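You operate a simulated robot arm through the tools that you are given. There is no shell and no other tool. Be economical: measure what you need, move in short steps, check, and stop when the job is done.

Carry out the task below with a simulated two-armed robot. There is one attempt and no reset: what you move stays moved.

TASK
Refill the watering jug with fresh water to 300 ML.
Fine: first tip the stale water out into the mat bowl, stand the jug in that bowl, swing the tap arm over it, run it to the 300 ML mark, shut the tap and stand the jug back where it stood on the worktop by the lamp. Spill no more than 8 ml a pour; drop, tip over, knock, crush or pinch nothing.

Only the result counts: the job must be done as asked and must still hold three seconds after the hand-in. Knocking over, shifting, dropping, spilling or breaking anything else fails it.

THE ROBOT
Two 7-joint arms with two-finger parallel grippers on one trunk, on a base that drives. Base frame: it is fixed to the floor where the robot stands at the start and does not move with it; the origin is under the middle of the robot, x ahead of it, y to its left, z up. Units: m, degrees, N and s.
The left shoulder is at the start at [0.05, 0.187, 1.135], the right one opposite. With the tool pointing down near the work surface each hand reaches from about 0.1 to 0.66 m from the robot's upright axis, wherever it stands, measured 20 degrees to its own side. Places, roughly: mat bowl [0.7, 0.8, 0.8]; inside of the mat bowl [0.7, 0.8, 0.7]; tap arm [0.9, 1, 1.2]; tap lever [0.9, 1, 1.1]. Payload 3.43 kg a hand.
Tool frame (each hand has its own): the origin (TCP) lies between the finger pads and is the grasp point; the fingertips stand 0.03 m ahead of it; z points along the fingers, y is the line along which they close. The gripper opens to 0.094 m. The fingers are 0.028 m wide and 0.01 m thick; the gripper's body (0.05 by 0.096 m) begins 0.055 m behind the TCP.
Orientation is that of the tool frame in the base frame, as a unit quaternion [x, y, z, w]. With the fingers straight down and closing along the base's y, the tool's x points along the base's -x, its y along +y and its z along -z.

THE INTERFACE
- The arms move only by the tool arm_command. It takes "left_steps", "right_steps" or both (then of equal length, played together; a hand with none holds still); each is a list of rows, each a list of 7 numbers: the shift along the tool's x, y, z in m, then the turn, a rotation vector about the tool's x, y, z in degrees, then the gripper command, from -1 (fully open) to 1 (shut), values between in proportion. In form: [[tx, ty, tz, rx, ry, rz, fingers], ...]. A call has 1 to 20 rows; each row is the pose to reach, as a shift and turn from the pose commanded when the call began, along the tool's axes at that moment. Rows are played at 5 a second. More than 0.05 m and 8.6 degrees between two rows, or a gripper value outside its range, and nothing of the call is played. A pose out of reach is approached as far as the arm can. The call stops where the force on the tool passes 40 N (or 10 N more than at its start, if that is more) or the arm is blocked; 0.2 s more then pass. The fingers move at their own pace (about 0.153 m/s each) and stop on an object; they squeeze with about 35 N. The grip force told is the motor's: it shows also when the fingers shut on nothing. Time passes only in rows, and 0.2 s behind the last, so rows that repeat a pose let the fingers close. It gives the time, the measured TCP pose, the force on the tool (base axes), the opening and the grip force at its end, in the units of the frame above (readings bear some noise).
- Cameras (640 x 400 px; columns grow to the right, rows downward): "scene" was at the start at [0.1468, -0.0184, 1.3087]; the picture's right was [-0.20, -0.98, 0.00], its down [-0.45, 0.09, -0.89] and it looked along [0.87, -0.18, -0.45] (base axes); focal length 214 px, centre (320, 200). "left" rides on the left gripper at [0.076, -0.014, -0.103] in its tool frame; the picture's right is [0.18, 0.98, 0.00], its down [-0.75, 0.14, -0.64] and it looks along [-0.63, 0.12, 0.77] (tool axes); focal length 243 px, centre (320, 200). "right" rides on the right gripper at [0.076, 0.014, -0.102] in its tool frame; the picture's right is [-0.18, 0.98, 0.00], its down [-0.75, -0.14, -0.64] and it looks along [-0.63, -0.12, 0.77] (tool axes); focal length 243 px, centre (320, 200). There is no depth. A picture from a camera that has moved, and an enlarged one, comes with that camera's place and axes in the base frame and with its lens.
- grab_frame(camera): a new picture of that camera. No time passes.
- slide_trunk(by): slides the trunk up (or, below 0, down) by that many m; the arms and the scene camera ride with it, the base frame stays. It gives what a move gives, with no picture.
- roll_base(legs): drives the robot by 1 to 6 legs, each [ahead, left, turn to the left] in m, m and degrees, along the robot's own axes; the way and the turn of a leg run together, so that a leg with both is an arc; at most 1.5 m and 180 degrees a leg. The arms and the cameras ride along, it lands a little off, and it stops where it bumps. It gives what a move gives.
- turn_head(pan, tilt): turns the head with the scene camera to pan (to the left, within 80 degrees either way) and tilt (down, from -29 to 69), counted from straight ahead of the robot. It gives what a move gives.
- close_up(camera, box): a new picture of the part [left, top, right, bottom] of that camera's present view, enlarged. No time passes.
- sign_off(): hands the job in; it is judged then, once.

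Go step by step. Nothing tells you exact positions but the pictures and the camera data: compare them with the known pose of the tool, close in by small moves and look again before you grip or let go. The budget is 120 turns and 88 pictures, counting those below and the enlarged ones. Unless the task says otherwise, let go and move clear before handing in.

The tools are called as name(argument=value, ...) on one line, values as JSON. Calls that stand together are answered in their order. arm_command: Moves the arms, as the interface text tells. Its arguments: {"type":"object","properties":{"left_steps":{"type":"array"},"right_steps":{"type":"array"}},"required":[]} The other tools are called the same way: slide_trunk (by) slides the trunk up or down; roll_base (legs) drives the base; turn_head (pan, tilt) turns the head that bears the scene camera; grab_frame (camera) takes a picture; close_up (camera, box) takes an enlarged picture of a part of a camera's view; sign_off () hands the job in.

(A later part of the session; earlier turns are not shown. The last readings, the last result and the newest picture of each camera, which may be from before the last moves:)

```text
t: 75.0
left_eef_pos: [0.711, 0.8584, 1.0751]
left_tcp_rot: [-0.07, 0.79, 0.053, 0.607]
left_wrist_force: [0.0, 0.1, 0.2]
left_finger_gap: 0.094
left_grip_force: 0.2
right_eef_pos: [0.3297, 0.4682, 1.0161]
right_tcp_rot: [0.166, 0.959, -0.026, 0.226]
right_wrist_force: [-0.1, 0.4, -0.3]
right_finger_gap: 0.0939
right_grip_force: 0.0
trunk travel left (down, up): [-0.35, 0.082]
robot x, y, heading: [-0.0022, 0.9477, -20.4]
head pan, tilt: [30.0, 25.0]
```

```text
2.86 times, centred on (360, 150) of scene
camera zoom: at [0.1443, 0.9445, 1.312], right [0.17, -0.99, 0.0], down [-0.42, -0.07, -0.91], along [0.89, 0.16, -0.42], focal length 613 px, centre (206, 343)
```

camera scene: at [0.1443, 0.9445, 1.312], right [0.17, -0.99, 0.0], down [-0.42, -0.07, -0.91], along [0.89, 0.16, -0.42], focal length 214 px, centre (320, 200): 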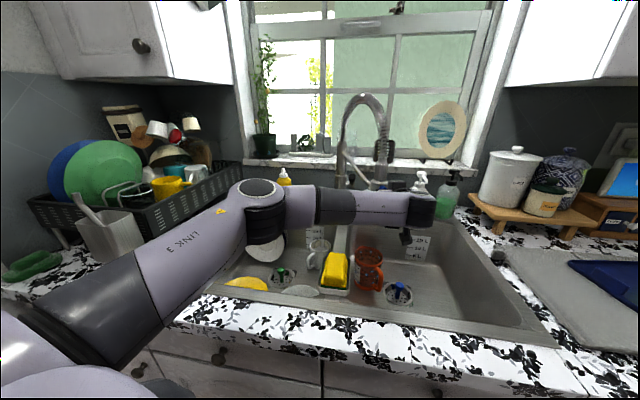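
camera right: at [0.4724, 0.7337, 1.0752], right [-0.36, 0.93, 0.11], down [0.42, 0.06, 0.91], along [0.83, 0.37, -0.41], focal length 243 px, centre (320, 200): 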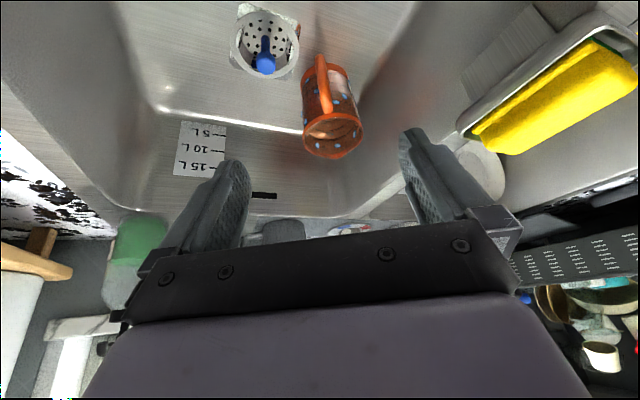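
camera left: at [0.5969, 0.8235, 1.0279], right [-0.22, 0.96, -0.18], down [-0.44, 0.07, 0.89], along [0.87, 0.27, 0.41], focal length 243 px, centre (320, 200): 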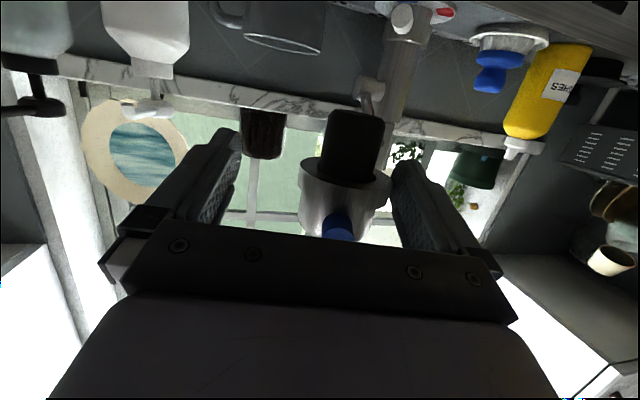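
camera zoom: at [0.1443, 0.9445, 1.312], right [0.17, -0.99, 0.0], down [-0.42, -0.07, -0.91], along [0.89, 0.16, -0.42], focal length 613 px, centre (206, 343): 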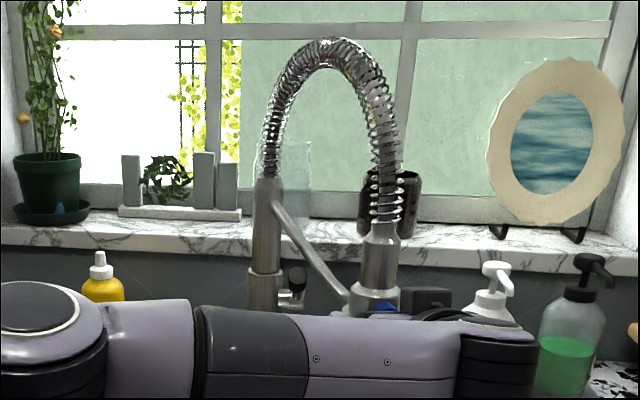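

The lever stem leans towards the robot from the stub at [0.942, 0.967, 1.018] to its black knob at about [0.908, 0.962, 1.06]. I'll withdraw the left hand and test whether the base can go some centimetres further forward.

arm_command(left_steps=[[0.0124, 0, -0.0464, 0, 0, 0, -1], [0.0248, 0, -0.0927, 0, 0, 0, -1], [0.0372, 0, -0.139, 0, 0, 0, -1], [0.0496, 0, -0.185, 0, 0, 0, -1]])

roll_base(legs=[[0.038, 0.0137, 0]])

roll_base(legs=[[0.038, 0.0137, 0]])

```text
t: 76.0
left_eef_pos: [0.5251, 0.8231, 1.0747]
left_tcp_rot: [-0.07, 0.79, 0.053, 0.607]
left_wrist_force: [-0.2, 0.5, 0.0]
left_finger_gap: 0.094
left_grip_force: 0.1
right_eef_pos: [0.3273, 0.4684, 1.0178]
right_tcp_rot: [0.167, 0.959, -0.026, 0.226]
right_wrist_force: [-0.2, -0.5, -0.4]
right_finger_gap: 0.094
right_grip_force: 0.1
trunk travel left (down, up): [-0.35, 0.082]
robot x, y, heading: [-0.0006, 0.9488, -20.4]
head pan, tilt: [30.0, 25.0]
```

```text
t: 76.9
left_eef_pos: [0.5656, 0.8239, 1.0728]
left_tcp_rot: [-0.069, 0.79, 0.052, 0.607]
left_wrist_force: [0.1, -0.6, -0.6]
left_finger_gap: 0.094
left_grip_force: 0.1
right_eef_pos: [0.37, 0.4694, 1.0164]
right_tcp_rot: [0.166, 0.959, -0.026, 0.227]
right_wrist_force: [0.1, 0.9, -0.7]
right_finger_gap: 0.094
right_grip_force: 0.1
trunk travel left (down, up): [-0.35, 0.082]
robot x, y, heading: [0.0403, 0.9484, -20.0]
head pan, tilt: [30.0, 25.0]
```

```text
t: 78.0
left_eef_pos: [0.6042, 0.8239, 1.0743]
left_tcp_rot: [-0.069, 0.791, 0.052, 0.606]
left_wrist_force: [0.4, 0.3, -0.1]
left_finger_gap: 0.0937
left_grip_force: 0.0
right_eef_pos: [0.4075, 0.4679, 1.0171]
right_tcp_rot: [0.167, 0.959, -0.027, 0.227]
right_wrist_force: [-0.7, 0.0, -0.8]
right_finger_gap: 0.094
right_grip_force: 0.1
trunk travel left (down, up): [-0.35, 0.082]
robot x, y, heading: [0.078, 0.9459, -20.1]
head pan, tilt: [30.0, 25.0]
stopped in leg 1: the robot was blocked; the commanded pose is now the measured one
```

The base can go to x≈0.078. I'll back off slightly and turn to heading -40°, which brings the left shoulder well within reach of the lever.

roll_base(legs=[[-0.017, -0.006, 0], [0, 0, -20], [-0.0257, 0.0306, 0]])

turn_head(pan=52, tilt=28)

grab_frame(camera="scene")

```text
t: 80.3
left_eef_pos: [0.5144, 0.695, 1.0729]
left_tcp_rot: [0.067, 0.791, -0.052, 0.607]
left_wrist_force: [-0.7, 0.6, 0.2]
left_finger_gap: 0.0937
left_grip_force: 0.1
right_eef_pos: [0.2091, 0.4256, 1.017]
right_tcp_rot: [0.328, 0.917, -0.065, 0.22]
right_wrist_force: [-0.4, 0.8, 0.3]
right_finger_gap: 0.0939
right_grip_force: 0.1
trunk travel left (down, up): [-0.35, 0.082]
robot x, y, heading: [0.0619, 0.9902, -39.9]
head pan, tilt: [30.0, 25.0]
```

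```text
t: 81.2
left_eef_pos: [0.5144, 0.6933, 1.0745]
left_tcp_rot: [0.067, 0.79, -0.052, 0.607]
left_wrist_force: [-0.3, -0.8, 0.0]
left_finger_gap: 0.0938
left_grip_force: 0.1
right_eef_pos: [0.2088, 0.4252, 1.0172]
right_tcp_rot: [0.328, 0.917, -0.064, 0.219]
right_wrist_force: [-0.1, 0.3, -0.7]
right_finger_gap: 0.0939
right_grip_force: 0.1
trunk travel left (down, up): [-0.35, 0.082]
robot x, y, heading: [0.0635, 0.9848, -39.8]
head pan, tilt: [52.0, 28.0]
```

```text
21 pictures are left
camera scene: at [0.1941, 0.9697, 1.3072], right [0.21, -0.98, 0.0], down [-0.46, -0.1, -0.88], along [0.86, 0.19, -0.47], focal length 214 px, centre (320, 200)
```

scene: 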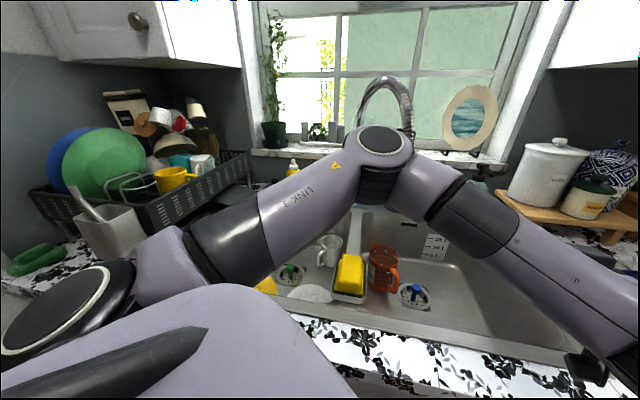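

I'll move the left hand around the robot's side of the nozzle to the tap's left, turning it to point towards the lever.

arm_command(left_steps=[[-0.0011, 0.0459, -0.004, 3.0, 0, 0.8, -1], [-0.0023, 0.0917, -0.0079, 6.05, 0, 1.6, -1], [-0.0034, 0.1375, -0.0119, 9.1, 0, 2.4, -1], [-0.0046, 0.1834, -0.0158, 12.1, 0, 3.25, -1], [-0.0057, 0.2292, -0.0198, 15.1, 0, 4.1, -1], [-0.0068, 0.2751, -0.0237, 18.2, 0, 4.9, -1], [-0.008, 0.321, -0.0277, 21.2, 0, 5.7, -1], [-0.0091, 0.3668, -0.0316, 24.2, 0, 6.5, -1], [-0.0091, 0.3668, -0.0316, 24.2, 0, 6.5, -1]])

grab_frame(camera="scene")

```text
t: 83.2
left_eef_pos: [0.6283, 1.0782, 1.0979]
left_tcp_rot: [0.238, 0.756, -0.182, 0.582]
left_wrist_force: [-0.3, -0.5, 1.0]
left_finger_gap: 0.0939
left_grip_force: 0.0
left hand out of reach, approached as far as the arm can: row 5, 6, 7, 8, 9
right_eef_pos: [0.2097, 0.4257, 1.0183]
right_tcp_rot: [0.329, 0.916, -0.064, 0.219]
right_wrist_force: [-0.4, -1.1, 0.1]
right_finger_gap: 0.0938
right_grip_force: 0.0
trunk travel left (down, up): [-0.35, 0.082]
robot x, y, heading: [0.0638, 0.9885, -39.7]
head pan, tilt: [52.0, 28.0]
```

```text
20 pictures are left
camera scene: at [0.1941, 0.9694, 1.3073], right [0.21, -0.98, 0.0], down [-0.46, -0.1, -0.88], along [0.86, 0.19, -0.47], focal length 214 px, centre (320, 200)
```

scene: 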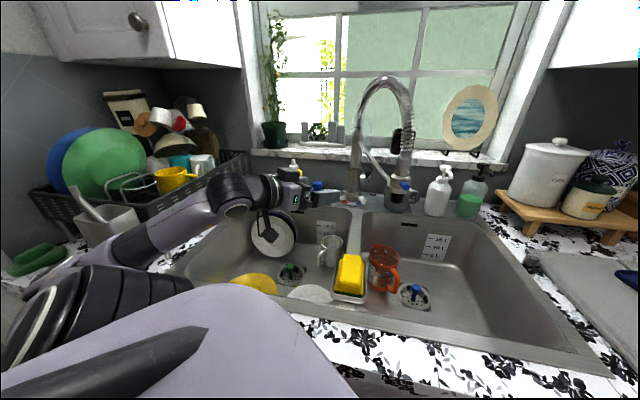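

I have reach now. I'll close the fingers to a narrow gap and bring the left hand to 10 cm short of the lever knob, then check alignment.

arm_command(left_steps=[[-0.0028, 0.0131, 0.04, 0, 0, 0, 0.2], [-0.0056, 0.0263, 0.08, 0, 0, 0, 0.2], [-0.0085, 0.0394, 0.12, 0, 0, 0, 0.2], [-0.0113, 0.0526, 0.16, 0, 0, 0, 0.2], [-0.0141, 0.0657, 0.199, 0, 0, 0, 0.2], [-0.0141, 0.0657, 0.199, 0, 0, 0, 0.2]])

grab_frame(camera="left")

close_up(camera="scene", box=[290, 130, 430, 240])

```text
t: 84.6
left_eef_pos: [0.8283, 1.0186, 1.0585]
left_tcp_rot: [0.237, 0.756, -0.182, 0.582]
left_wrist_force: [0.0, 0.0, -0.9]
left_finger_gap: 0.0376
left_grip_force: 0.1
right_eef_pos: [0.2091, 0.4249, 1.0176]
right_tcp_rot: [0.328, 0.917, -0.065, 0.219]
right_wrist_force: [-0.1, 0.0, -0.5]
right_finger_gap: 0.0941
right_grip_force: 0.0
trunk travel left (down, up): [-0.35, 0.082]
robot x, y, heading: [0.0628, 0.9846, -39.7]
head pan, tilt: [52.0, 28.0]
```

```text
19 pictures are left
camera left: at [0.7225, 1.0749, 1.012], right [0.52, 0.83, -0.18], down [-0.27, 0.36, 0.89], along [0.81, -0.42, 0.41], focal length 243 px, centre (320, 200)
```

left: 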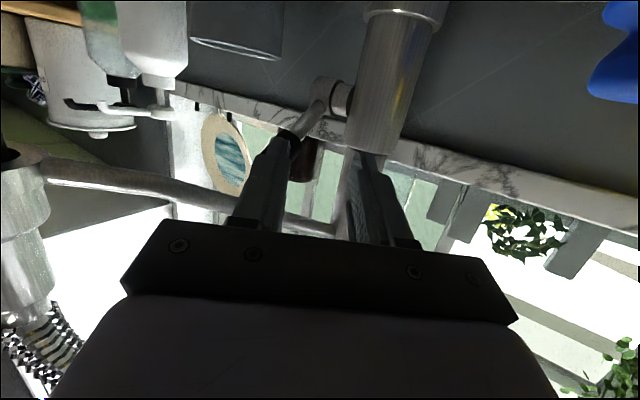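

```text
3.64 times, centred on (360, 185) of scene
camera zoom: at [0.1939, 0.9698, 1.3072], right [0.21, -0.98, 0.0], down [-0.46, -0.1, -0.88], along [0.86, 0.19, -0.47], focal length 780 px, centre (174, 254)
```

zoom: 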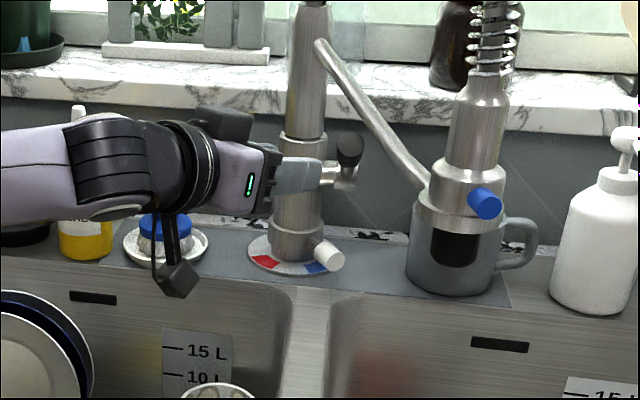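

The knob (about [0.895, 0.953, 1.052], 28 mm thick) lines up with the right finger, so I'll shift 17 mm right, widen the gap a bit and advance to just before it.

arm_command(left_steps=[[0.0039, -0.017, 0.001, 0, 0, 0, 0.03], [-0.0039, -0.017, 0.03, 0, 0, 0, 0.03], [-0.0078, -0.017, 0.0445, 0, 0, 0, 0.03], [-0.0078, -0.017, 0.0445, 0, 0, 0, 0.03]])

close_up(camera="scene", box=[310, 140, 400, 220])

close_up(camera="left", box=[220, 40, 440, 240])

```text
t: 85.6
left_eef_pos: [0.8554, 0.9785, 1.0533]
left_tcp_rot: [0.238, 0.757, -0.182, 0.581]
left_wrist_force: [-6.4, -1.7, -6.3]
left_finger_gap: 0.0482
left_grip_force: 2.2
right_eef_pos: [0.2085, 0.4245, 1.0169]
right_tcp_rot: [0.328, 0.917, -0.065, 0.219]
right_wrist_force: [0.1, -0.9, 0.4]
right_finger_gap: 0.0941
right_grip_force: 0.0
trunk travel left (down, up): [-0.35, 0.082]
robot x, y, heading: [0.0636, 0.9888, -39.9]
head pan, tilt: [52.0, 28.0]
```

```text
5.00 times, centred on (355, 180) of scene
camera zoom: at [0.194, 0.9695, 1.3071], right [0.21, -0.98, 0.0], down [-0.46, -0.1, -0.88], along [0.86, 0.19, -0.47], focal length 1072 px, centre (145, 300)
```

zoom: 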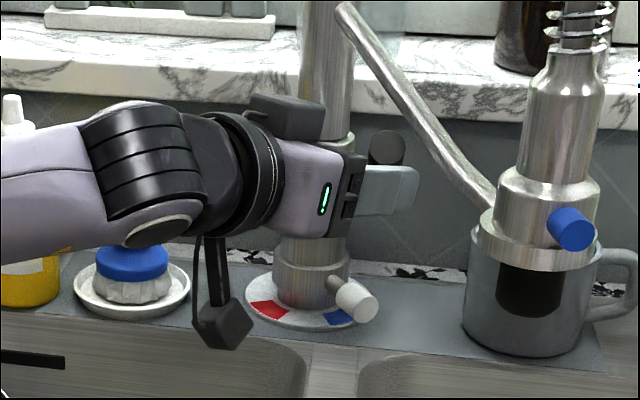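

```text
2.00 times, centred on (330, 140) of left
camera zoom: at [0.7494, 1.0354, 1.0075], right [0.52, 0.83, -0.18], down [-0.27, 0.36, 0.9], along [0.81, -0.42, 0.41], focal length 485 px, centre (300, 320)
```

zoom: 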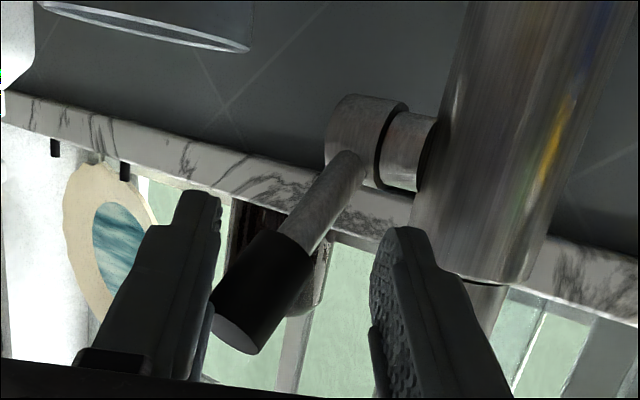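

The lever is a stem with a black grip pointing up and towards the robot, now lying between my fingers but touching the right one. I'll centre on it and close gently.

arm_command(left_steps=[[0, -0.007, 0, 0, 0, 0, 0.03], [0, -0.013, 0, 0, 0, 0, 0.03], [0, -0.013, 0, 0, 0, 0, 0.3], [0, -0.013, 0, 0, 0, 0, 1], [0, -0.013, 0, 0, 0, 0, 1]])

close_up(camera="left", box=[220, 40, 440, 240])

```text
t: 86.8
left_eef_pos: [0.8485, 0.9703, 1.0574]
left_tcp_rot: [0.236, 0.756, -0.181, 0.583]
left_wrist_force: [3.3, 0.4, 7.0]
left_finger_gap: 0.0329
left_grip_force: 45.1
right_eef_pos: [0.2075, 0.4246, 1.0178]
right_tcp_rot: [0.328, 0.916, -0.064, 0.22]
right_wrist_force: [-0.4, -0.2, -0.2]
right_finger_gap: 0.0943
right_grip_force: 0.1
trunk travel left (down, up): [-0.35, 0.082]
robot x, y, heading: [0.0611, 0.9873, -39.7]
head pan, tilt: [52.0, 28.0]
```

```text
2.00 times, centred on (330, 140) of left
camera zoom: at [0.7424, 1.0266, 1.0105], right [0.52, 0.84, -0.18], down [-0.27, 0.36, 0.89], along [0.81, -0.42, 0.42], focal length 485 px, centre (300, 320)
```

zoom: 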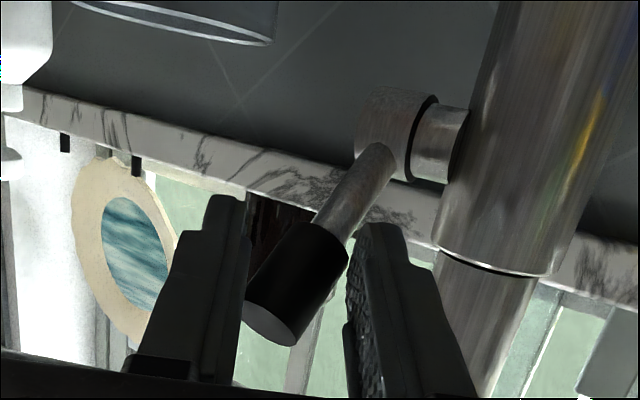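

Gripped. I'll try raising the lever by about 15 mm along its arc and look for flow at the nozzle (no time passes while I look).

arm_command(left_steps=[[-0.014, 0.004, 0.0021, 0, 0, 0, 1]])

close_up(camera="scene", box=[310, 140, 450, 310])

```text
t: 87.2
left_eef_pos: [0.8474, 0.9717, 1.0579]
left_tcp_rot: [0.243, 0.761, -0.178, 0.574]
left_wrist_force: [-18.9, 8.7, -2.1]
left_finger_gap: 0.0328
left_grip_force: 44.9
right_eef_pos: [0.2074, 0.4266, 1.0177]
right_tcp_rot: [0.327, 0.917, -0.065, 0.22]
right_wrist_force: [-0.9, 0.6, -0.1]
right_finger_gap: 0.0937
right_grip_force: 0.1
trunk travel left (down, up): [-0.35, 0.082]
robot x, y, heading: [0.0617, 0.985, -39.8]
head pan, tilt: [52.0, 28.0]
stopped in row 1 (left hand): the force on the tool passed its limit (the readings are from after the stop); the commanded pose is now the measured one
```

```text
2.35 times, centred on (380, 225) of scene
camera zoom: at [0.1906, 0.9714, 1.3075], right [0.21, -0.98, 0.0], down [-0.46, -0.1, -0.88], along [0.86, 0.19, -0.47], focal length 505 px, centre (179, 141)
```

zoom: 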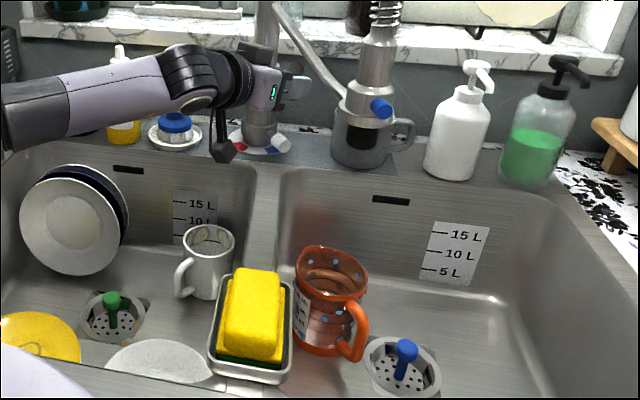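

Blocked upwards, so that is its end stop. I'll try the other way, pressing the lever down a little.

arm_command(left_steps=[[0.007, -0.002, -0.001, 0, 0, 0, 1], [0.014, -0.004, -0.0021, 0, 0, 0, 1]])

close_up(camera="scene", box=[310, 140, 450, 310])

```text
t: 87.8
left_eef_pos: [0.8431, 0.9652, 1.0397]
left_tcp_rot: [0.242, 0.764, -0.184, 0.569]
left_wrist_force: [1.1, -0.7, -0.3]
left_finger_gap: 0.0
left_grip_force: 33.1
right_eef_pos: [0.2097, 0.4255, 1.0171]
right_tcp_rot: [0.328, 0.917, -0.064, 0.218]
right_wrist_force: [1.1, 0.0, -0.3]
right_finger_gap: 0.0938
right_grip_force: 0.1
trunk travel left (down, up): [-0.35, 0.082]
robot x, y, heading: [0.0598, 0.9863, -39.8]
head pan, tilt: [52.0, 28.0]
```

```text
2.35 times, centred on (380, 225) of scene
camera zoom: at [0.195, 0.9695, 1.3068], right [0.21, -0.98, 0.0], down [-0.46, -0.1, -0.88], along [0.86, 0.19, -0.47], focal length 505 px, centre (179, 141)
```

zoom: 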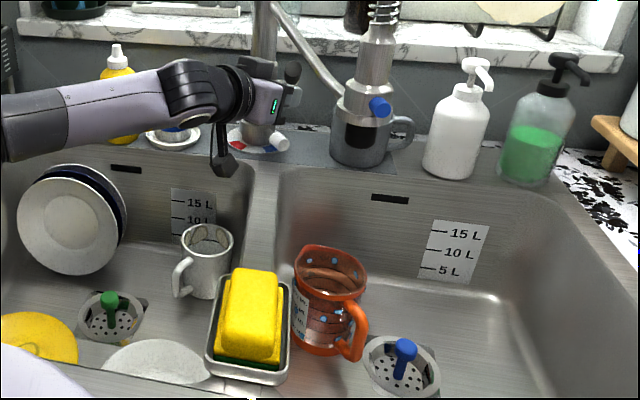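

The fingers slipped off and are now shut below the knob; the lever hasn't moved. I'll look from the hand camera.

close_up(camera="left", box=[220, 40, 440, 240])

```text
2.00 times, centred on (330, 140) of left
camera zoom: at [0.7366, 1.0228, 0.997], right [0.52, 0.83, -0.18], down [-0.24, 0.35, 0.9], along [0.82, -0.43, 0.39], focal length 485 px, centre (300, 320)
```

zoom: 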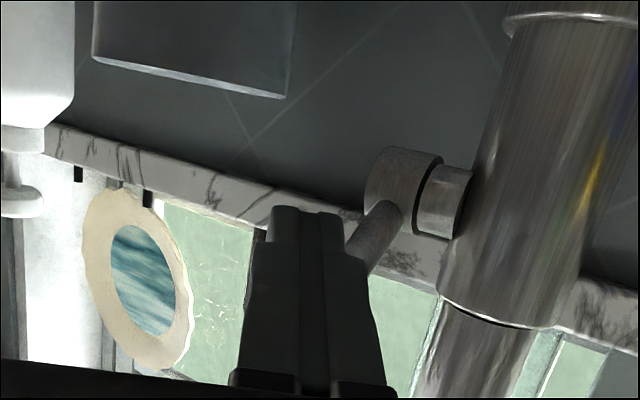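

The closed fingers lie right under the grip. I'll push straight up by 12 mm, a clean test of lifting.

arm_command(left_steps=[[-0.0058, 0, -0.0016, 0, 0, 0, 1], [-0.0116, 0, -0.0031, 0, 0, 0, 1]])

close_up(camera="scene", box=[310, 140, 450, 310])

```text
t: 88.4
left_eef_pos: [0.8414, 0.9645, 1.0437]
left_tcp_rot: [0.243, 0.769, -0.179, 0.563]
left_wrist_force: [-13.6, -7.8, -30.8]
left_finger_gap: 0.0
left_grip_force: 33.2
right_eef_pos: [0.2104, 0.4241, 1.0153]
right_tcp_rot: [0.327, 0.918, -0.064, 0.218]
right_wrist_force: [-0.5, 0.3, 0.2]
right_finger_gap: 0.0937
right_grip_force: 0.0
trunk travel left (down, up): [-0.35, 0.082]
robot x, y, heading: [0.0592, 0.9908, -39.4]
head pan, tilt: [52.0, 28.0]
```

```text
2.35 times, centred on (380, 225) of scene
camera zoom: at [0.1958, 0.9688, 1.3063], right [0.21, -0.98, 0.0], down [-0.46, -0.1, -0.88], along [0.86, 0.19, -0.47], focal length 505 px, centre (179, 141)
```

zoom: 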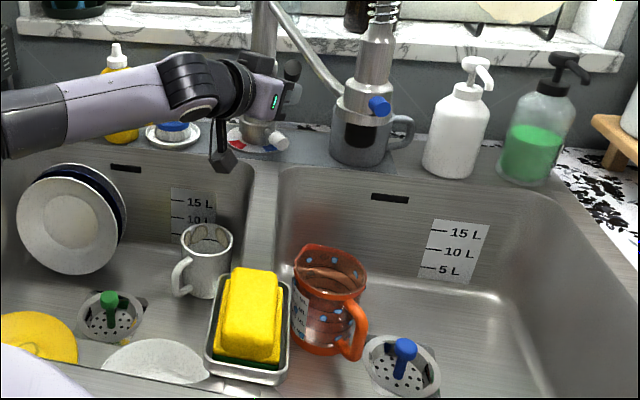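

Up is the shut stop, so opening means pressing down. I'll back out, roll the hand 90° so one finger can pass above the lever and one below, which lets me open and shut it without re-approaching.

arm_command(left_steps=[[0.0143, 0, 0.0044, 0, 0, 0, 1], [0.0273, 0, -0.0386, 0, 0, 0, 1], [0.0404, 0, -0.0816, 0, 0, 0, 1], [0.0404, 0, -0.0816, 0, 0, 8.2, 0.5], [0.0404, 0, -0.0816, 0, 0, 16.4, 0], [0.0404, 0, -0.0816, 0, 0, 24.6, -0.28], [0.0404, 0, -0.0816, 0, 0, 32.8, -0.28], [0.0404, 0, -0.0816, 0, 0, 41, -0.28], [0.0404, 0, -0.0816, 0, 0, 49.2, -0.28], [0.0404, 0, -0.0816, 0, 0, 57.4, -0.28], [0.0404, 0, -0.0816, 0, 0, 65.6, -0.28], [0.0404, 0, -0.0816, 0, 0, 73.8, -0.28], [0.0404, 0, -0.0816, 0, 0, 82, -0.28], [0.0404, 0, -0.0816, 0, 0, 90, -0.28], [0.0404, 0, -0.0816, 0, 0, 90, -0.28]])

grab_frame(camera="left")

```text
t: 91.6
left_eef_pos: [0.776, 1.0052, 1.0846]
left_tcp_rot: [0.714, 0.378, 0.272, 0.524]
left_wrist_force: [0.1, 0.4, -0.2]
left_finger_gap: 0.0602
left_grip_force: 0.0
left hand out of reach, approached as far as the arm can: row 12, 13, 14, 15
right_eef_pos: [0.2075, 0.4273, 1.018]
right_tcp_rot: [0.328, 0.917, -0.064, 0.218]
right_wrist_force: [-0.4, 0.2, 1.2]
right_finger_gap: 0.0942
right_grip_force: 0.1
trunk travel left (down, up): [-0.35, 0.082]
robot x, y, heading: [0.0586, 0.99, -39.5]
head pan, tilt: [52.0, 28.0]
```

```text
10 pictures are left
camera left: at [0.7349, 1.1267, 1.1027], right [0.36, -0.01, 0.93], down [-0.89, -0.3, 0.34], along [0.27, -0.95, -0.12], focal length 243 px, centre (320, 200)
```

left: 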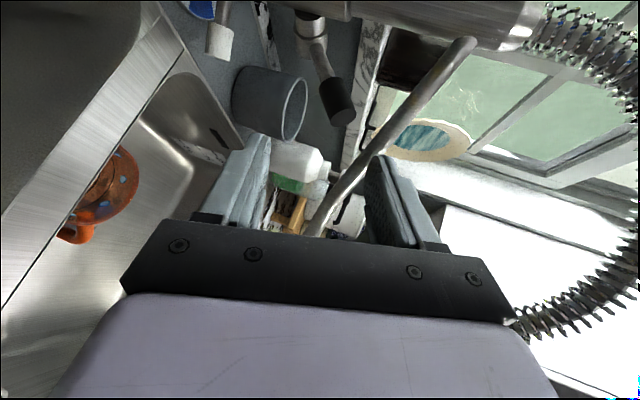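

The lever now reads clearly: from the stub at [0.945, 0.953, 1.01] to its end at [0.855, 0.957, 1.073]. The fingers are stacked vertically, so I'll move in with one finger above and one below it.

arm_command(left_steps=[[0.0048, 0.0035, 0.0324, 0, 0, 0, -0.28], [0.0095, 0.0071, 0.0648, 0, 0, 0, -0.28], [0.0143, 0.0106, 0.0972, 0, 0, 0, -0.28], [0.0143, 0.0106, 0.0972, 0, 0, 0, -0.28]])

```text
t: 92.6
left_eef_pos: [0.8657, 0.9654, 1.0744]
left_tcp_rot: [0.71, 0.372, 0.277, 0.53]
left_wrist_force: [-0.5, -0.4, 0.8]
left_finger_gap: 0.0602
left_grip_force: 0.0
left hand out of reach, approached as far as the arm can: row 1, 2, 3, 4
right_eef_pos: [0.2088, 0.4256, 1.0178]
right_tcp_rot: [0.327, 0.917, -0.064, 0.219]
right_wrist_force: [0.5, -0.3, -0.9]
right_finger_gap: 0.0939
right_grip_force: 0.0
trunk travel left (down, up): [-0.35, 0.082]
robot x, y, heading: [0.059, 0.988, -39.8]
head pan, tilt: [52.0, 28.0]
```

I'm around the lever without contact. I'll lower slightly to centre on it and narrow the gap.

arm_command(left_steps=[[0, -0.006, 0.002, 0, 0, 0, -0.28], [0, -0.0114, 0.0037, 0, 0, 0, -0.1], [0, -0.0114, 0.0037, 0, 0, 0, 0.0]])

grab_frame(camera="left")

```text
t: 93.4
left_eef_pos: [0.8649, 0.9648, 1.0721]
left_tcp_rot: [0.711, 0.373, 0.276, 0.529]
left_wrist_force: [-0.7, 0.1, -1.3]
left_finger_gap: 0.0476
left_grip_force: 0.4
left hand out of reach, approached as far as the arm can: row 1, 2, 3
right_eef_pos: [0.2098, 0.4258, 1.0175]
right_tcp_rot: [0.328, 0.917, -0.065, 0.219]
right_wrist_force: [-0.1, 0.5, 0.4]
right_finger_gap: 0.0942
right_grip_force: 0.2
trunk travel left (down, up): [-0.35, 0.082]
robot x, y, heading: [0.0602, 0.9854, -39.6]
head pan, tilt: [52.0, 28.0]
```

```text
9 pictures are left
camera left: at [0.8249, 1.086, 1.0885], right [0.34, -0.01, 0.94], down [-0.9, -0.29, 0.32], along [0.27, -0.96, -0.11], focal length 243 px, centre (320, 200)
```

left: 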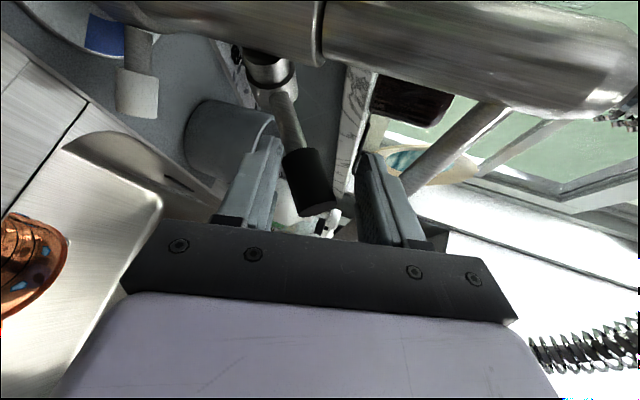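

The lever lies between the fingers. The arm won't go lower in this pose, so I'll use the trunk slide for vertical motion, in small steps.

slide_trunk(by=-0.015)

slide_trunk(by=-0.01)

close_up(camera="scene", box=[330, 130, 450, 300])

```text
t: 94.0
left_eef_pos: [0.8652, 0.9645, 1.0579]
left_tcp_rot: [0.71, 0.372, 0.277, 0.53]
left_wrist_force: [0.8, 0.8, -1.2]
left_finger_gap: 0.0468
left_grip_force: 0.0
right_eef_pos: [0.2092, 0.426, 1.0022]
right_tcp_rot: [0.328, 0.917, -0.065, 0.218]
right_wrist_force: [-0.2, 0.7, -0.5]
right_finger_gap: 0.0942
right_grip_force: 0.1
trunk travel left (down, up): [-0.335, 0.097]
robot x, y, heading: [0.0547, 0.9912, -39.9]
head pan, tilt: [52.0, 28.0]
```

```text
t: 94.6
left_eef_pos: [0.8655, 0.9644, 1.0482]
left_tcp_rot: [0.71, 0.373, 0.276, 0.53]
left_wrist_force: [0.0, 0.3, 0.3]
left_finger_gap: 0.0467
left_grip_force: 0.0
right_eef_pos: [0.2092, 0.4246, 0.9915]
right_tcp_rot: [0.327, 0.917, -0.064, 0.219]
right_wrist_force: [0.1, -0.9, 0.8]
right_finger_gap: 0.094
right_grip_force: 0.0
trunk travel left (down, up): [-0.325, 0.107]
robot x, y, heading: [0.0596, 0.9874, -39.6]
head pan, tilt: [52.0, 28.0]
```

```text
2.35 times, centred on (390, 215) of scene
camera zoom: at [0.1934, 0.9703, 1.2822], right [0.21, -0.98, 0.0], down [-0.46, -0.1, -0.88], along [0.86, 0.19, -0.47], focal length 505 px, centre (155, 165)
```

zoom: 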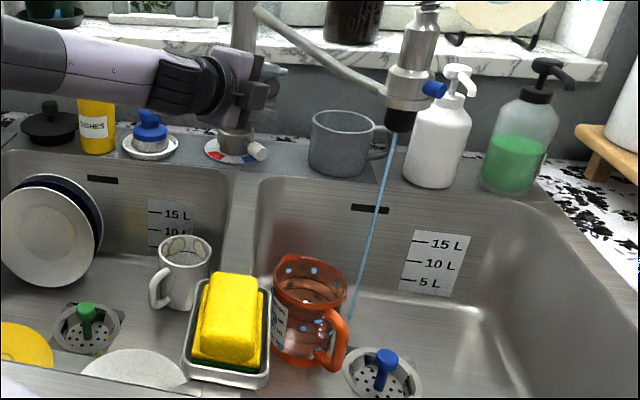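

Water runs, but the stream misses the jug: my hand has nudged the tap rod further round. I'll shut the tap at once by raising the trunk.

slide_trunk(by=0.028)

close_up(camera="scene", box=[330, 130, 450, 300])

```text
t: 95.3
left_eef_pos: [0.8652, 0.9662, 1.0732]
left_tcp_rot: [0.711, 0.372, 0.277, 0.529]
left_wrist_force: [-1.5, 1.0, -5.7]
left_finger_gap: 0.0501
left_grip_force: 2.3
right_eef_pos: [0.2099, 0.426, 1.0203]
right_tcp_rot: [0.328, 0.917, -0.065, 0.219]
right_wrist_force: [0.0, 0.1, 0.4]
right_finger_gap: 0.0939
right_grip_force: 0.1
trunk travel left (down, up): [-0.353, 0.079]
robot x, y, heading: [0.0572, 0.9874, -39.5]
head pan, tilt: [52.0, 28.0]
```

```text
2.35 times, centred on (390, 215) of scene
camera zoom: at [0.1941, 0.9703, 1.3101], right [0.21, -0.98, 0.0], down [-0.46, -0.1, -0.88], along [0.86, 0.19, -0.47], focal length 505 px, centre (155, 165)
```

zoom: 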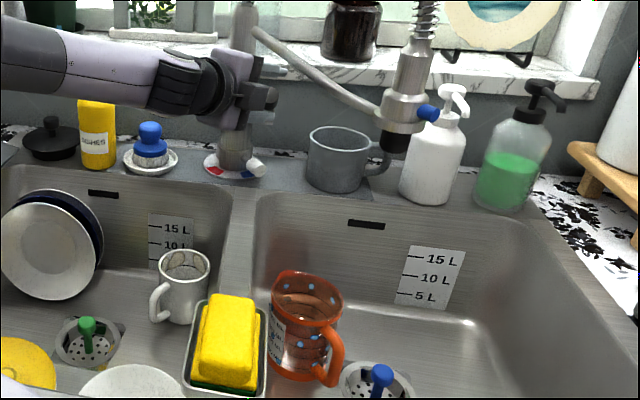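

The tap is shut again (7 pictures left, so I'll be sparing). The nozzle now hangs at about [0.809, 0.80], clear of my lever approach; the simplest fix is to move the jug under it. First I withdraw the left hand from the lever, back and up.

arm_command(left_steps=[[0, -0.0122, -0.0381, 0, 0, 0, -0.1], [0, -0.0244, -0.0763, 0, 0, 0, -0.1], [0, -0.0366, -0.1144, 0, 0, 0, -0.1], [-0.012, -0.0265, -0.152, 0, 0, 0, -0.1], [-0.024, -0.0164, -0.19, 0, 0, 0, -0.1], [-0.036, -0.006, -0.228, 0, 0, 0, -0.1], [-0.048, 0.004, -0.265, 0, 0, 0, -0.1], [-0.06, 0.014, -0.303, 0, 0, 0, -0.1], [-0.072, 0.024, -0.341, 0, 0, 0, -0.1], [-0.084, 0.034, -0.379, 0, 0, 0, -0.1], [-0.096, 0.0444, -0.4164, 0, 0, 0, -0.1]])

```text
t: 97.8
left_eef_pos: [0.5965, 1.079, 1.1942]
left_tcp_rot: [0.71, 0.373, 0.277, 0.53]
left_wrist_force: [-0.5, 0.8, 0.0]
left_finger_gap: 0.0517
left_grip_force: 0.0
left hand out of reach, approached as far as the arm can: row 1, 2, 3, 4, 8, 9, 10, 11
right_eef_pos: [0.2089, 0.426, 1.0205]
right_tcp_rot: [0.327, 0.917, -0.065, 0.219]
right_wrist_force: [1.1, -0.3, 1.0]
right_finger_gap: 0.094
right_grip_force: 0.0
trunk travel left (down, up): [-0.353, 0.079]
robot x, y, heading: [0.0595, 0.99, -39.4]
head pan, tilt: [52.0, 28.0]
```

Now I move the base back to the jug-handling stance (heading +30°), keeping a little off the cabinet while turning.

roll_base(legs=[[0.0735, -0.134, 0], [0, 0, 35], [0, 0, 35]])

```text
t: 102.5
left_eef_pos: [0.1313, 1.3738, 1.1946]
left_tcp_rot: [0.368, 0.712, 0.531, 0.275]
left_wrist_force: [0.1, 0.5, -0.6]
left_finger_gap: 0.0514
left_grip_force: 0.0
right_eef_pos: [0.6116, 0.7866, 1.02]
right_tcp_rot: [-0.258, 0.939, 0.073, 0.216]
right_wrist_force: [-0.2, 1.5, 1.0]
right_finger_gap: 0.0943
right_grip_force: 0.1
trunk travel left (down, up): [-0.353, 0.079]
robot x, y, heading: [0.0335, 0.8387, 30.1]
head pan, tilt: [52.0, 28.0]
```

The right hand is nearly on its old retreat line. I'll line up on it and advance to about 8 cm short of the handle, then check with the hand camera.

arm_command(right_steps=[[0.031, 0.0114, -0.012, 0, 0, 0, -0.5], [0.031, 0.0114, 0.03, 0, 0, 0, 0], [0.031, 0.0114, 0.07, 0, 0, 0, 0], [0.031, 0.0114, 0.11, 0, 0, 0, 0], [0.031, 0.0114, 0.155, 0, 0, 0, 0], [0.031, 0.0114, 0.155, 0, 0, 0, 0]])

grab_frame(camera="right")

```text
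t: 103.9
left_eef_pos: [0.1301, 1.3747, 1.1953]
left_tcp_rot: [0.368, 0.712, 0.531, 0.275]
left_wrist_force: [0.8, 0.2, -0.6]
left_finger_gap: 0.0517
left_grip_force: 0.0
right_eef_pos: [0.6387, 0.821, 0.8666]
right_tcp_rot: [-0.257, 0.939, 0.073, 0.217]
right_wrist_force: [0.2, -0.2, -0.7]
right_finger_gap: 0.0471
right_grip_force: 0.0
trunk travel left (down, up): [-0.353, 0.079]
robot x, y, heading: [0.0308, 0.8399, 30.3]
head pan, tilt: [52.0, 28.0]
```

```text
6 pictures are left
camera right: at [0.5346, 0.7746, 0.9242], right [-0.36, 0.93, 0.11], down [0.42, 0.06, 0.91], along [0.83, 0.37, -0.41], focal length 243 px, centre (320, 200)
```

right: 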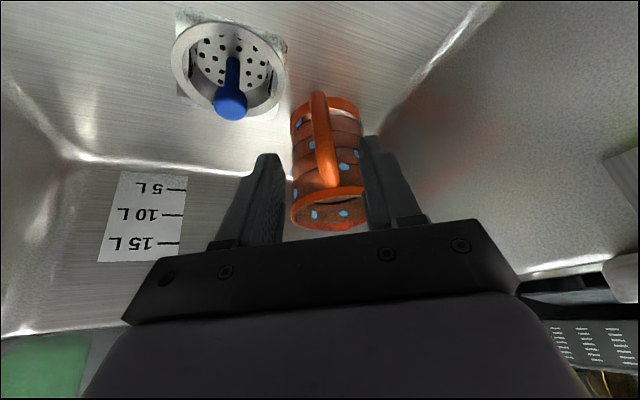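

The handle is centred between the fingers. I'll advance the last 8 cm and grip.

arm_command(right_steps=[[0, 0.001, 0.03, 0, 0, 0, 0], [0, 0.003, 0.06, 0, 0, 0, 0], [0, 0.003, 0.083, 0, 0, 0, 0], [0, 0.003, 0.083, 0, 0, 0, 0.5], [0, 0.003, 0.083, 0, 0, 0, 1], [0, 0.003, 0.083, 0, 0, 0, 1], [0, 0.003, 0.083, 0, 0, 0, 1]])

```text
t: 105.5
left_eef_pos: [0.1311, 1.3729, 1.1941]
left_tcp_rot: [0.367, 0.712, 0.531, 0.276]
left_wrist_force: [0.8, -0.3, -1.0]
left_finger_gap: 0.0517
left_grip_force: 0.1
right_eef_pos: [0.6674, 0.8448, 0.7926]
right_tcp_rot: [-0.258, 0.939, 0.073, 0.217]
right_wrist_force: [0.0, -0.3, 0.1]
right_finger_gap: 0.0201
right_grip_force: 35.3
trunk travel left (down, up): [-0.353, 0.079]
robot x, y, heading: [0.0359, 0.8416, 30.3]
head pan, tilt: [52.0, 28.0]
```

Gripped. I'll lift the jug 5 cm, move it to [0.805, 0.808] under the nozzle's new spot, and lower most of the way.

arm_command(right_steps=[[-0.011, 0, -0.0225, 0, 0, 0, 1], [-0.0219, 0, -0.045, 0, 0, 0, 1], [-0.0307, -0.0367, -0.0407, 0, 0, 0, 1], [-0.0394, -0.0733, -0.0365, 0, 0, 0, 1], [-0.0482, -0.11, -0.0322, 0, 0, 0, 1], [-0.0482, -0.11, -0.0322, 0, 0, 0, 1], [-0.037, -0.11, -0.009, 0, 0, 0, 1], [-0.031, -0.11, 0.0037, 0, 0, 0, 1], [-0.031, -0.11, 0.0037, 0, 0, 0, 1]])

```text
t: 107.5
left_eef_pos: [0.1306, 1.3742, 1.1951]
left_tcp_rot: [0.368, 0.712, 0.531, 0.275]
left_wrist_force: [0.0, 0.5, 0.4]
left_finger_gap: 0.0517
left_grip_force: 0.1
right_eef_pos: [0.7524, 0.7663, 0.8024]
right_tcp_rot: [-0.258, 0.939, 0.072, 0.216]
right_wrist_force: [0.0, 0.1, -0.7]
right_finger_gap: 0.0199
right_grip_force: 34.3
trunk travel left (down, up): [-0.353, 0.079]
robot x, y, heading: [0.034, 0.8402, 30.3]
head pan, tilt: [52.0, 28.0]
```

arm_command(right_steps=[[0.0013, 0, 0.0027, 0, 0, 0, 1], [0.0031, 0, 0.0063, 0, 0, 0, 1], [0.0031, 0, 0.0063, 0, 0, 0, 1]])

close_up(camera="right", box=[0, 0, 640, 400])

```text
t: 108.3
left_eef_pos: [0.1301, 1.3744, 1.1947]
left_tcp_rot: [0.367, 0.712, 0.531, 0.276]
left_wrist_force: [-1.4, -0.1, 0.4]
left_finger_gap: 0.0516
left_grip_force: 0.0
right_eef_pos: [0.7523, 0.7647, 0.7938]
right_tcp_rot: [-0.258, 0.939, 0.074, 0.216]
right_wrist_force: [-0.2, -0.1, -1.0]
right_finger_gap: 0.0203
right_grip_force: 35.1
trunk travel left (down, up): [-0.353, 0.079]
robot x, y, heading: [0.0365, 0.836, 30.2]
head pan, tilt: [52.0, 28.0]
```

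```text
1.00 times, centred on (320, 200) of right
camera zoom: at [0.6466, 0.7186, 0.8517], right [-0.36, 0.93, 0.11], down [0.42, 0.06, 0.91], along [0.83, 0.37, -0.41], focal length 243 px, centre (320, 200)
```

zoom: 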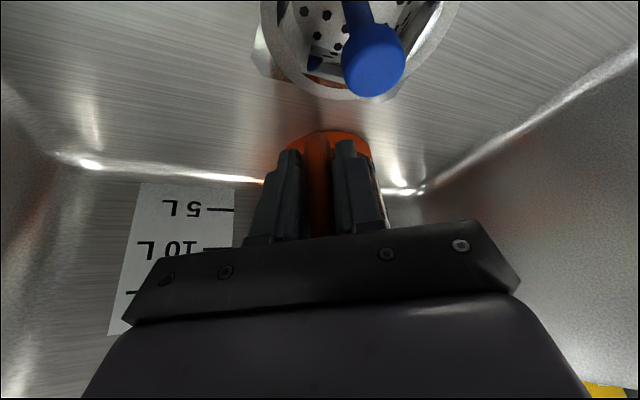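

No contact yet; the drain is clear. A couple of millimetres more.

arm_command(right_steps=[[0.001, 0, 0.002, 0, 0, 0, 1], [0.001, 0, 0.002, 0, 0, 0, 1]])

```text
t: 108.9
left_eef_pos: [0.1309, 1.3738, 1.1945]
left_tcp_rot: [0.368, 0.713, 0.53, 0.275]
left_wrist_force: [0.6, -0.3, 0.3]
left_finger_gap: 0.0518
left_grip_force: 0.1
right_eef_pos: [0.7506, 0.7659, 0.7934]
right_tcp_rot: [-0.257, 0.939, 0.073, 0.218]
right_wrist_force: [0.2, -0.6, 1.2]
right_finger_gap: 0.0201
right_grip_force: 35.1
trunk travel left (down, up): [-0.353, 0.079]
robot x, y, heading: [0.0311, 0.8371, 30.1]
head pan, tilt: [52.0, 28.0]
```

arm_command(right_steps=[[0.0006, 0, 0.0013, 0, 0, 0, 1], [0.0006, 0, 0.0013, 0, 0, 0, 1]])

```text
t: 109.5
left_eef_pos: [0.1284, 1.3726, 1.1952]
left_tcp_rot: [0.368, 0.712, 0.531, 0.275]
left_wrist_force: [0.7, -0.1, 0.0]
left_finger_gap: 0.0521
left_grip_force: 0.0
right_eef_pos: [0.7501, 0.7663, 0.7933]
right_tcp_rot: [-0.258, 0.939, 0.073, 0.217]
right_wrist_force: [-2.8, 0.6, 6.0]
right_finger_gap: 0.0204
right_grip_force: 35.1
trunk travel left (down, up): [-0.353, 0.079]
robot x, y, heading: [0.033, 0.8367, 30.4]
head pan, tilt: [52.0, 28.0]
```

Contact made (6 N). I'll relieve it slightly, open partway, and back out along the tool axis.

arm_command(right_steps=[[-0.0006, 0, -0.0013, 0, 0, 0, 1], [-0.0006, 0, -0.0013, 0, 0, 0, 0.5], [-0.0006, 0, -0.0013, 0, 0, 0, 0.1], [-0.0006, 0, -0.0013, 0, 0, 0, 0.1], [0, 0, -0.02, 0, 0, 0, 0.1], [0, 0, -0.05, 0, 0, 0, 0.1], [0, 0, -0.09, 0, 0, 0, 0.1], [0, 0, -0.13, 0, 0, 0, 0], [0, 0, -0.17, 0, 0, 0, -0.5], [0, 0, -0.21, 0, 0, 0, -1], [0, 0, -0.25, 0, 0, 0, -1]])

```text
t: 111.9
left_eef_pos: [0.1292, 1.3747, 1.1953]
left_tcp_rot: [0.367, 0.713, 0.531, 0.275]
left_wrist_force: [0.5, -0.2, 0.4]
left_finger_gap: 0.0515
left_grip_force: 0.1
right_eef_pos: [0.6604, 0.7031, 1.0146]
right_tcp_rot: [-0.258, 0.939, 0.073, 0.216]
right_wrist_force: [-0.5, -0.8, -0.3]
right_finger_gap: 0.0941
right_grip_force: 0.1
trunk travel left (down, up): [-0.353, 0.079]
robot x, y, heading: [0.0317, 0.8401, 30.2]
head pan, tilt: [52.0, 28.0]
```

Released and clear. Now back to the lever stance: turn to -40° and shift left.

roll_base(legs=[[0, 0, -35], [0, 0, -35], [-0.0766, 0.1316, 0]])

```text
t: 116.6
left_eef_pos: [0.5917, 1.0853, 1.1937]
left_tcp_rot: [0.71, 0.373, 0.278, 0.53]
left_wrist_force: [0.9, -0.8, -0.5]
left_finger_gap: 0.0514
left_grip_force: 0.1
right_eef_pos: [0.1459, 0.3572, 1.0134]
right_tcp_rot: [0.326, 0.917, -0.064, 0.219]
right_wrist_force: [0.9, 0.6, 0.2]
right_finger_gap: 0.0941
right_grip_force: 0.1
trunk travel left (down, up): [-0.353, 0.079]
robot x, y, heading: [0.0576, 0.9892, -39.7]
head pan, tilt: [52.0, 28.0]
```

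Now back in towards the lever: first to the pre-entry point, then around it, a bit lower than before so as not to touch the rod.

arm_command(left_steps=[[0.0065, -0.0081, 0.037, 0, 0, 0, -0.17], [0.013, -0.0161, 0.0742, 0, 0, 0, -0.17], [0.0195, -0.0242, 0.1112, 0, 0, 0, -0.17], [0.026, -0.0323, 0.1483, 0, 0, 0, -0.17], [0.0325, -0.0403, 0.1854, 0, 0, 0, -0.17], [0.039, -0.0484, 0.2225, 0, 0, 0, -0.17], [0.039, -0.0484, 0.2225, 0, 0, 0, -0.17]])

```text
t: 118.2
left_eef_pos: [0.7803, 1.0001, 1.0922]
left_tcp_rot: [0.711, 0.376, 0.276, 0.527]
left_wrist_force: [0.9, -0.1, 0.3]
left_finger_gap: 0.0551
left_grip_force: 0.0
left hand out of reach, approached as far as the arm can: row 6, 7
right_eef_pos: [0.1464, 0.3557, 1.0119]
right_tcp_rot: [0.327, 0.917, -0.064, 0.219]
right_wrist_force: [-0.5, -0.1, 0.5]
right_finger_gap: 0.0942
right_grip_force: 0.2
trunk travel left (down, up): [-0.353, 0.079]
robot x, y, heading: [0.057, 0.9942, -39.6]
head pan, tilt: [52.0, 28.0]
```

slide_trunk(by=-0.009)

arm_command(left_steps=[[0.0067, 0.0053, 0.0295, 0, 0, 0, -0.17], [0.0133, 0.0106, 0.059, 0, 0, 0, -0.17], [0.02, 0.0159, 0.0885, 0, 0, 0, -0.17], [0.02, 0.0159, 0.0885, 0, 0, 0, -0.17]])

```text
t: 118.8
left_eef_pos: [0.7798, 1.0008, 1.0843]
left_tcp_rot: [0.711, 0.375, 0.276, 0.527]
left_wrist_force: [0.2, -0.6, -0.3]
left_finger_gap: 0.0552
left_grip_force: 0.1
right_eef_pos: [0.1468, 0.3563, 1.0049]
right_tcp_rot: [0.326, 0.917, -0.064, 0.218]
right_wrist_force: [0.8, 0.0, 0.5]
right_finger_gap: 0.0941
right_grip_force: 0.0
trunk travel left (down, up): [-0.344, 0.088]
robot x, y, heading: [0.0543, 0.9925, -39.3]
head pan, tilt: [52.0, 28.0]
```

```text
t: 119.8
left_eef_pos: [0.8648, 0.9668, 1.0736]
left_tcp_rot: [0.71, 0.376, 0.276, 0.527]
left_wrist_force: [0.3, 0.6, 0.7]
left_finger_gap: 0.055
left_grip_force: 0.1
right_eef_pos: [0.1484, 0.3568, 1.0048]
right_tcp_rot: [0.327, 0.917, -0.065, 0.218]
right_wrist_force: [1.2, -0.3, 0.1]
right_finger_gap: 0.0939
right_grip_force: 0.0
trunk travel left (down, up): [-0.344, 0.088]
robot x, y, heading: [0.0567, 0.9936, -39.6]
head pan, tilt: [52.0, 28.0]
```

I'm around the lever exactly as before. I'll narrow the gap, press the lever down with the trunk, and look at where the stream lands.

arm_command(left_steps=[[0, 0, 0, 0, 0, 0, 0], [0, 0, 0, 0, 0, 0, 0]])

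slide_trunk(by=-0.025)

close_up(camera="scene", box=[330, 150, 450, 270])

```text
t: 120.4
left_eef_pos: [0.8654, 0.9672, 1.074]
left_tcp_rot: [0.711, 0.375, 0.275, 0.527]
left_wrist_force: [-0.8, 0.3, -2.4]
left_finger_gap: 0.0484
left_grip_force: 1.2
right_eef_pos: [0.1462, 0.3568, 1.004]
right_tcp_rot: [0.326, 0.917, -0.064, 0.219]
right_wrist_force: [0.4, 0.1, 0.7]
right_finger_gap: 0.0936
right_grip_force: 0.0
trunk travel left (down, up): [-0.344, 0.088]
robot x, y, heading: [0.0589, 0.9903, -39.5]
head pan, tilt: [52.0, 28.0]
```

```text
t: 121.1
left_eef_pos: [0.8653, 0.9666, 1.0494]
left_tcp_rot: [0.711, 0.375, 0.276, 0.527]
left_wrist_force: [-0.4, -0.1, -0.6]
left_finger_gap: 0.047
left_grip_force: 0.0
right_eef_pos: [0.1465, 0.3564, 0.9799]
right_tcp_rot: [0.327, 0.917, -0.064, 0.219]
right_wrist_force: [-0.5, 0.1, -0.5]
right_finger_gap: 0.094
right_grip_force: 0.0
trunk travel left (down, up): [-0.319, 0.113]
robot x, y, heading: [0.0581, 0.9913, -39.6]
head pan, tilt: [52.0, 28.0]
```

```text
3.33 times, centred on (390, 210) of scene
camera zoom: at [0.1903, 0.9745, 1.2762], right [0.22, -0.98, 0.0], down [-0.46, -0.1, -0.88], along [0.86, 0.19, -0.47], focal length 715 px, centre (87, 167)
```

zoom: 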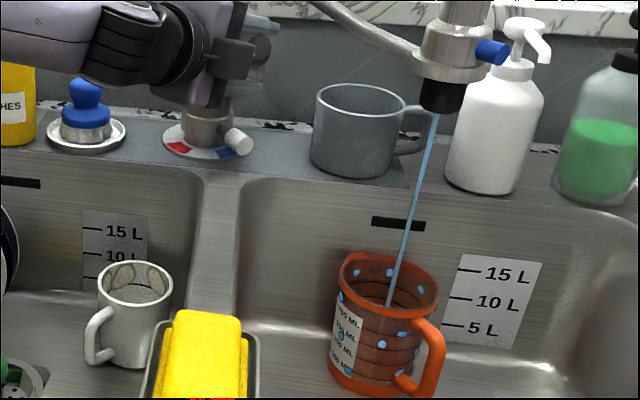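

The stream falls right into the jug. I'll let it run 3 s, then read the level.

arm_command(left_steps=[[0, 0, 0, 0, 0, 0, 0], [0, 0, 0, 0, 0, 0, 0], [0, 0, 0, 0, 0, 0, 0], [0, 0, 0, 0, 0, 0, 0], [0, 0, 0, 0, 0, 0, 0], [0, 0, 0, 0, 0, 0, 0], [0, 0, 0, 0, 0, 0, 0], [0, 0, 0, 0, 0, 0, 0], [0, 0, 0, 0, 0, 0, 0], [0, 0, 0, 0, 0, 0, 0], [0, 0, 0, 0, 0, 0, 0], [0, 0, 0, 0, 0, 0, 0], [0, 0, 0, 0, 0, 0, 0], [0, 0, 0, 0, 0, 0, 0]])

close_up(camera="scene", box=[380, 190, 430, 235])

```text
t: 124.1
left_eef_pos: [0.8653, 0.9675, 1.0491]
left_tcp_rot: [0.711, 0.375, 0.277, 0.527]
left_wrist_force: [0.1, 0.2, -0.1]
left_finger_gap: 0.047
left_grip_force: 0.0
right_eef_pos: [0.146, 0.3556, 0.9795]
right_tcp_rot: [0.327, 0.917, -0.064, 0.218]
right_wrist_force: [0.5, 0.3, 0.4]
right_finger_gap: 0.0941
right_grip_force: 0.0
trunk travel left (down, up): [-0.319, 0.113]
robot x, y, heading: [0.0588, 0.9901, -39.5]
head pan, tilt: [52.0, 28.0]
```

```text
8.89 times, centred on (405, 212) of scene
camera zoom: at [0.1905, 0.9745, 1.2762], right [0.22, -0.98, 0.0], down [-0.46, -0.1, -0.88], along [0.86, 0.19, -0.47], focal length 1906 px, centre (-436, 89)
```

zoom: 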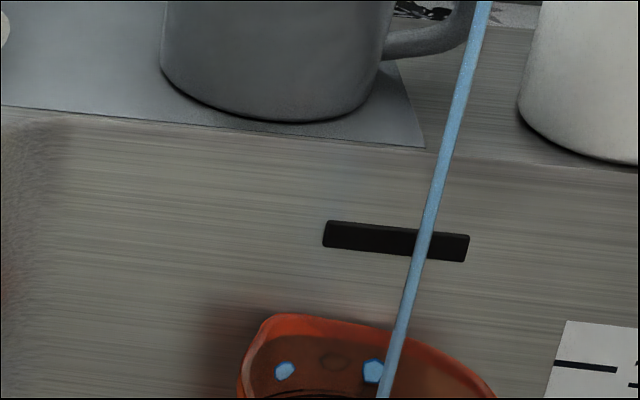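

I framed that too high. One correct close-up of the jug (no time has passed).

close_up(camera="scene", box=[376, 222, 440, 272])

```text
8.00 times, centred on (408, 247) of scene
camera zoom: at [0.1905, 0.9745, 1.2762], right [0.22, -0.98, 0.0], down [-0.46, -0.1, -0.88], along [0.86, 0.19, -0.47], focal length 1716 px, centre (-384, -176)
```

zoom: 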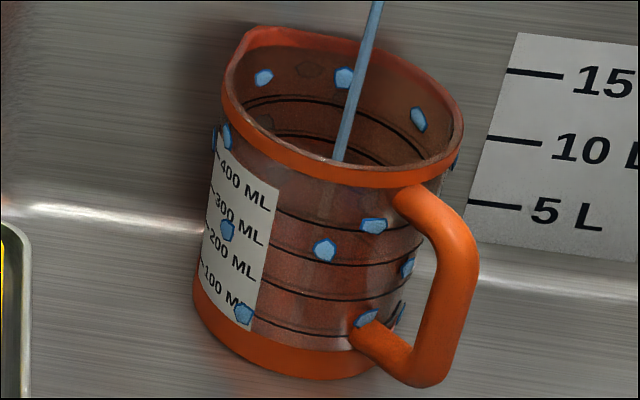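

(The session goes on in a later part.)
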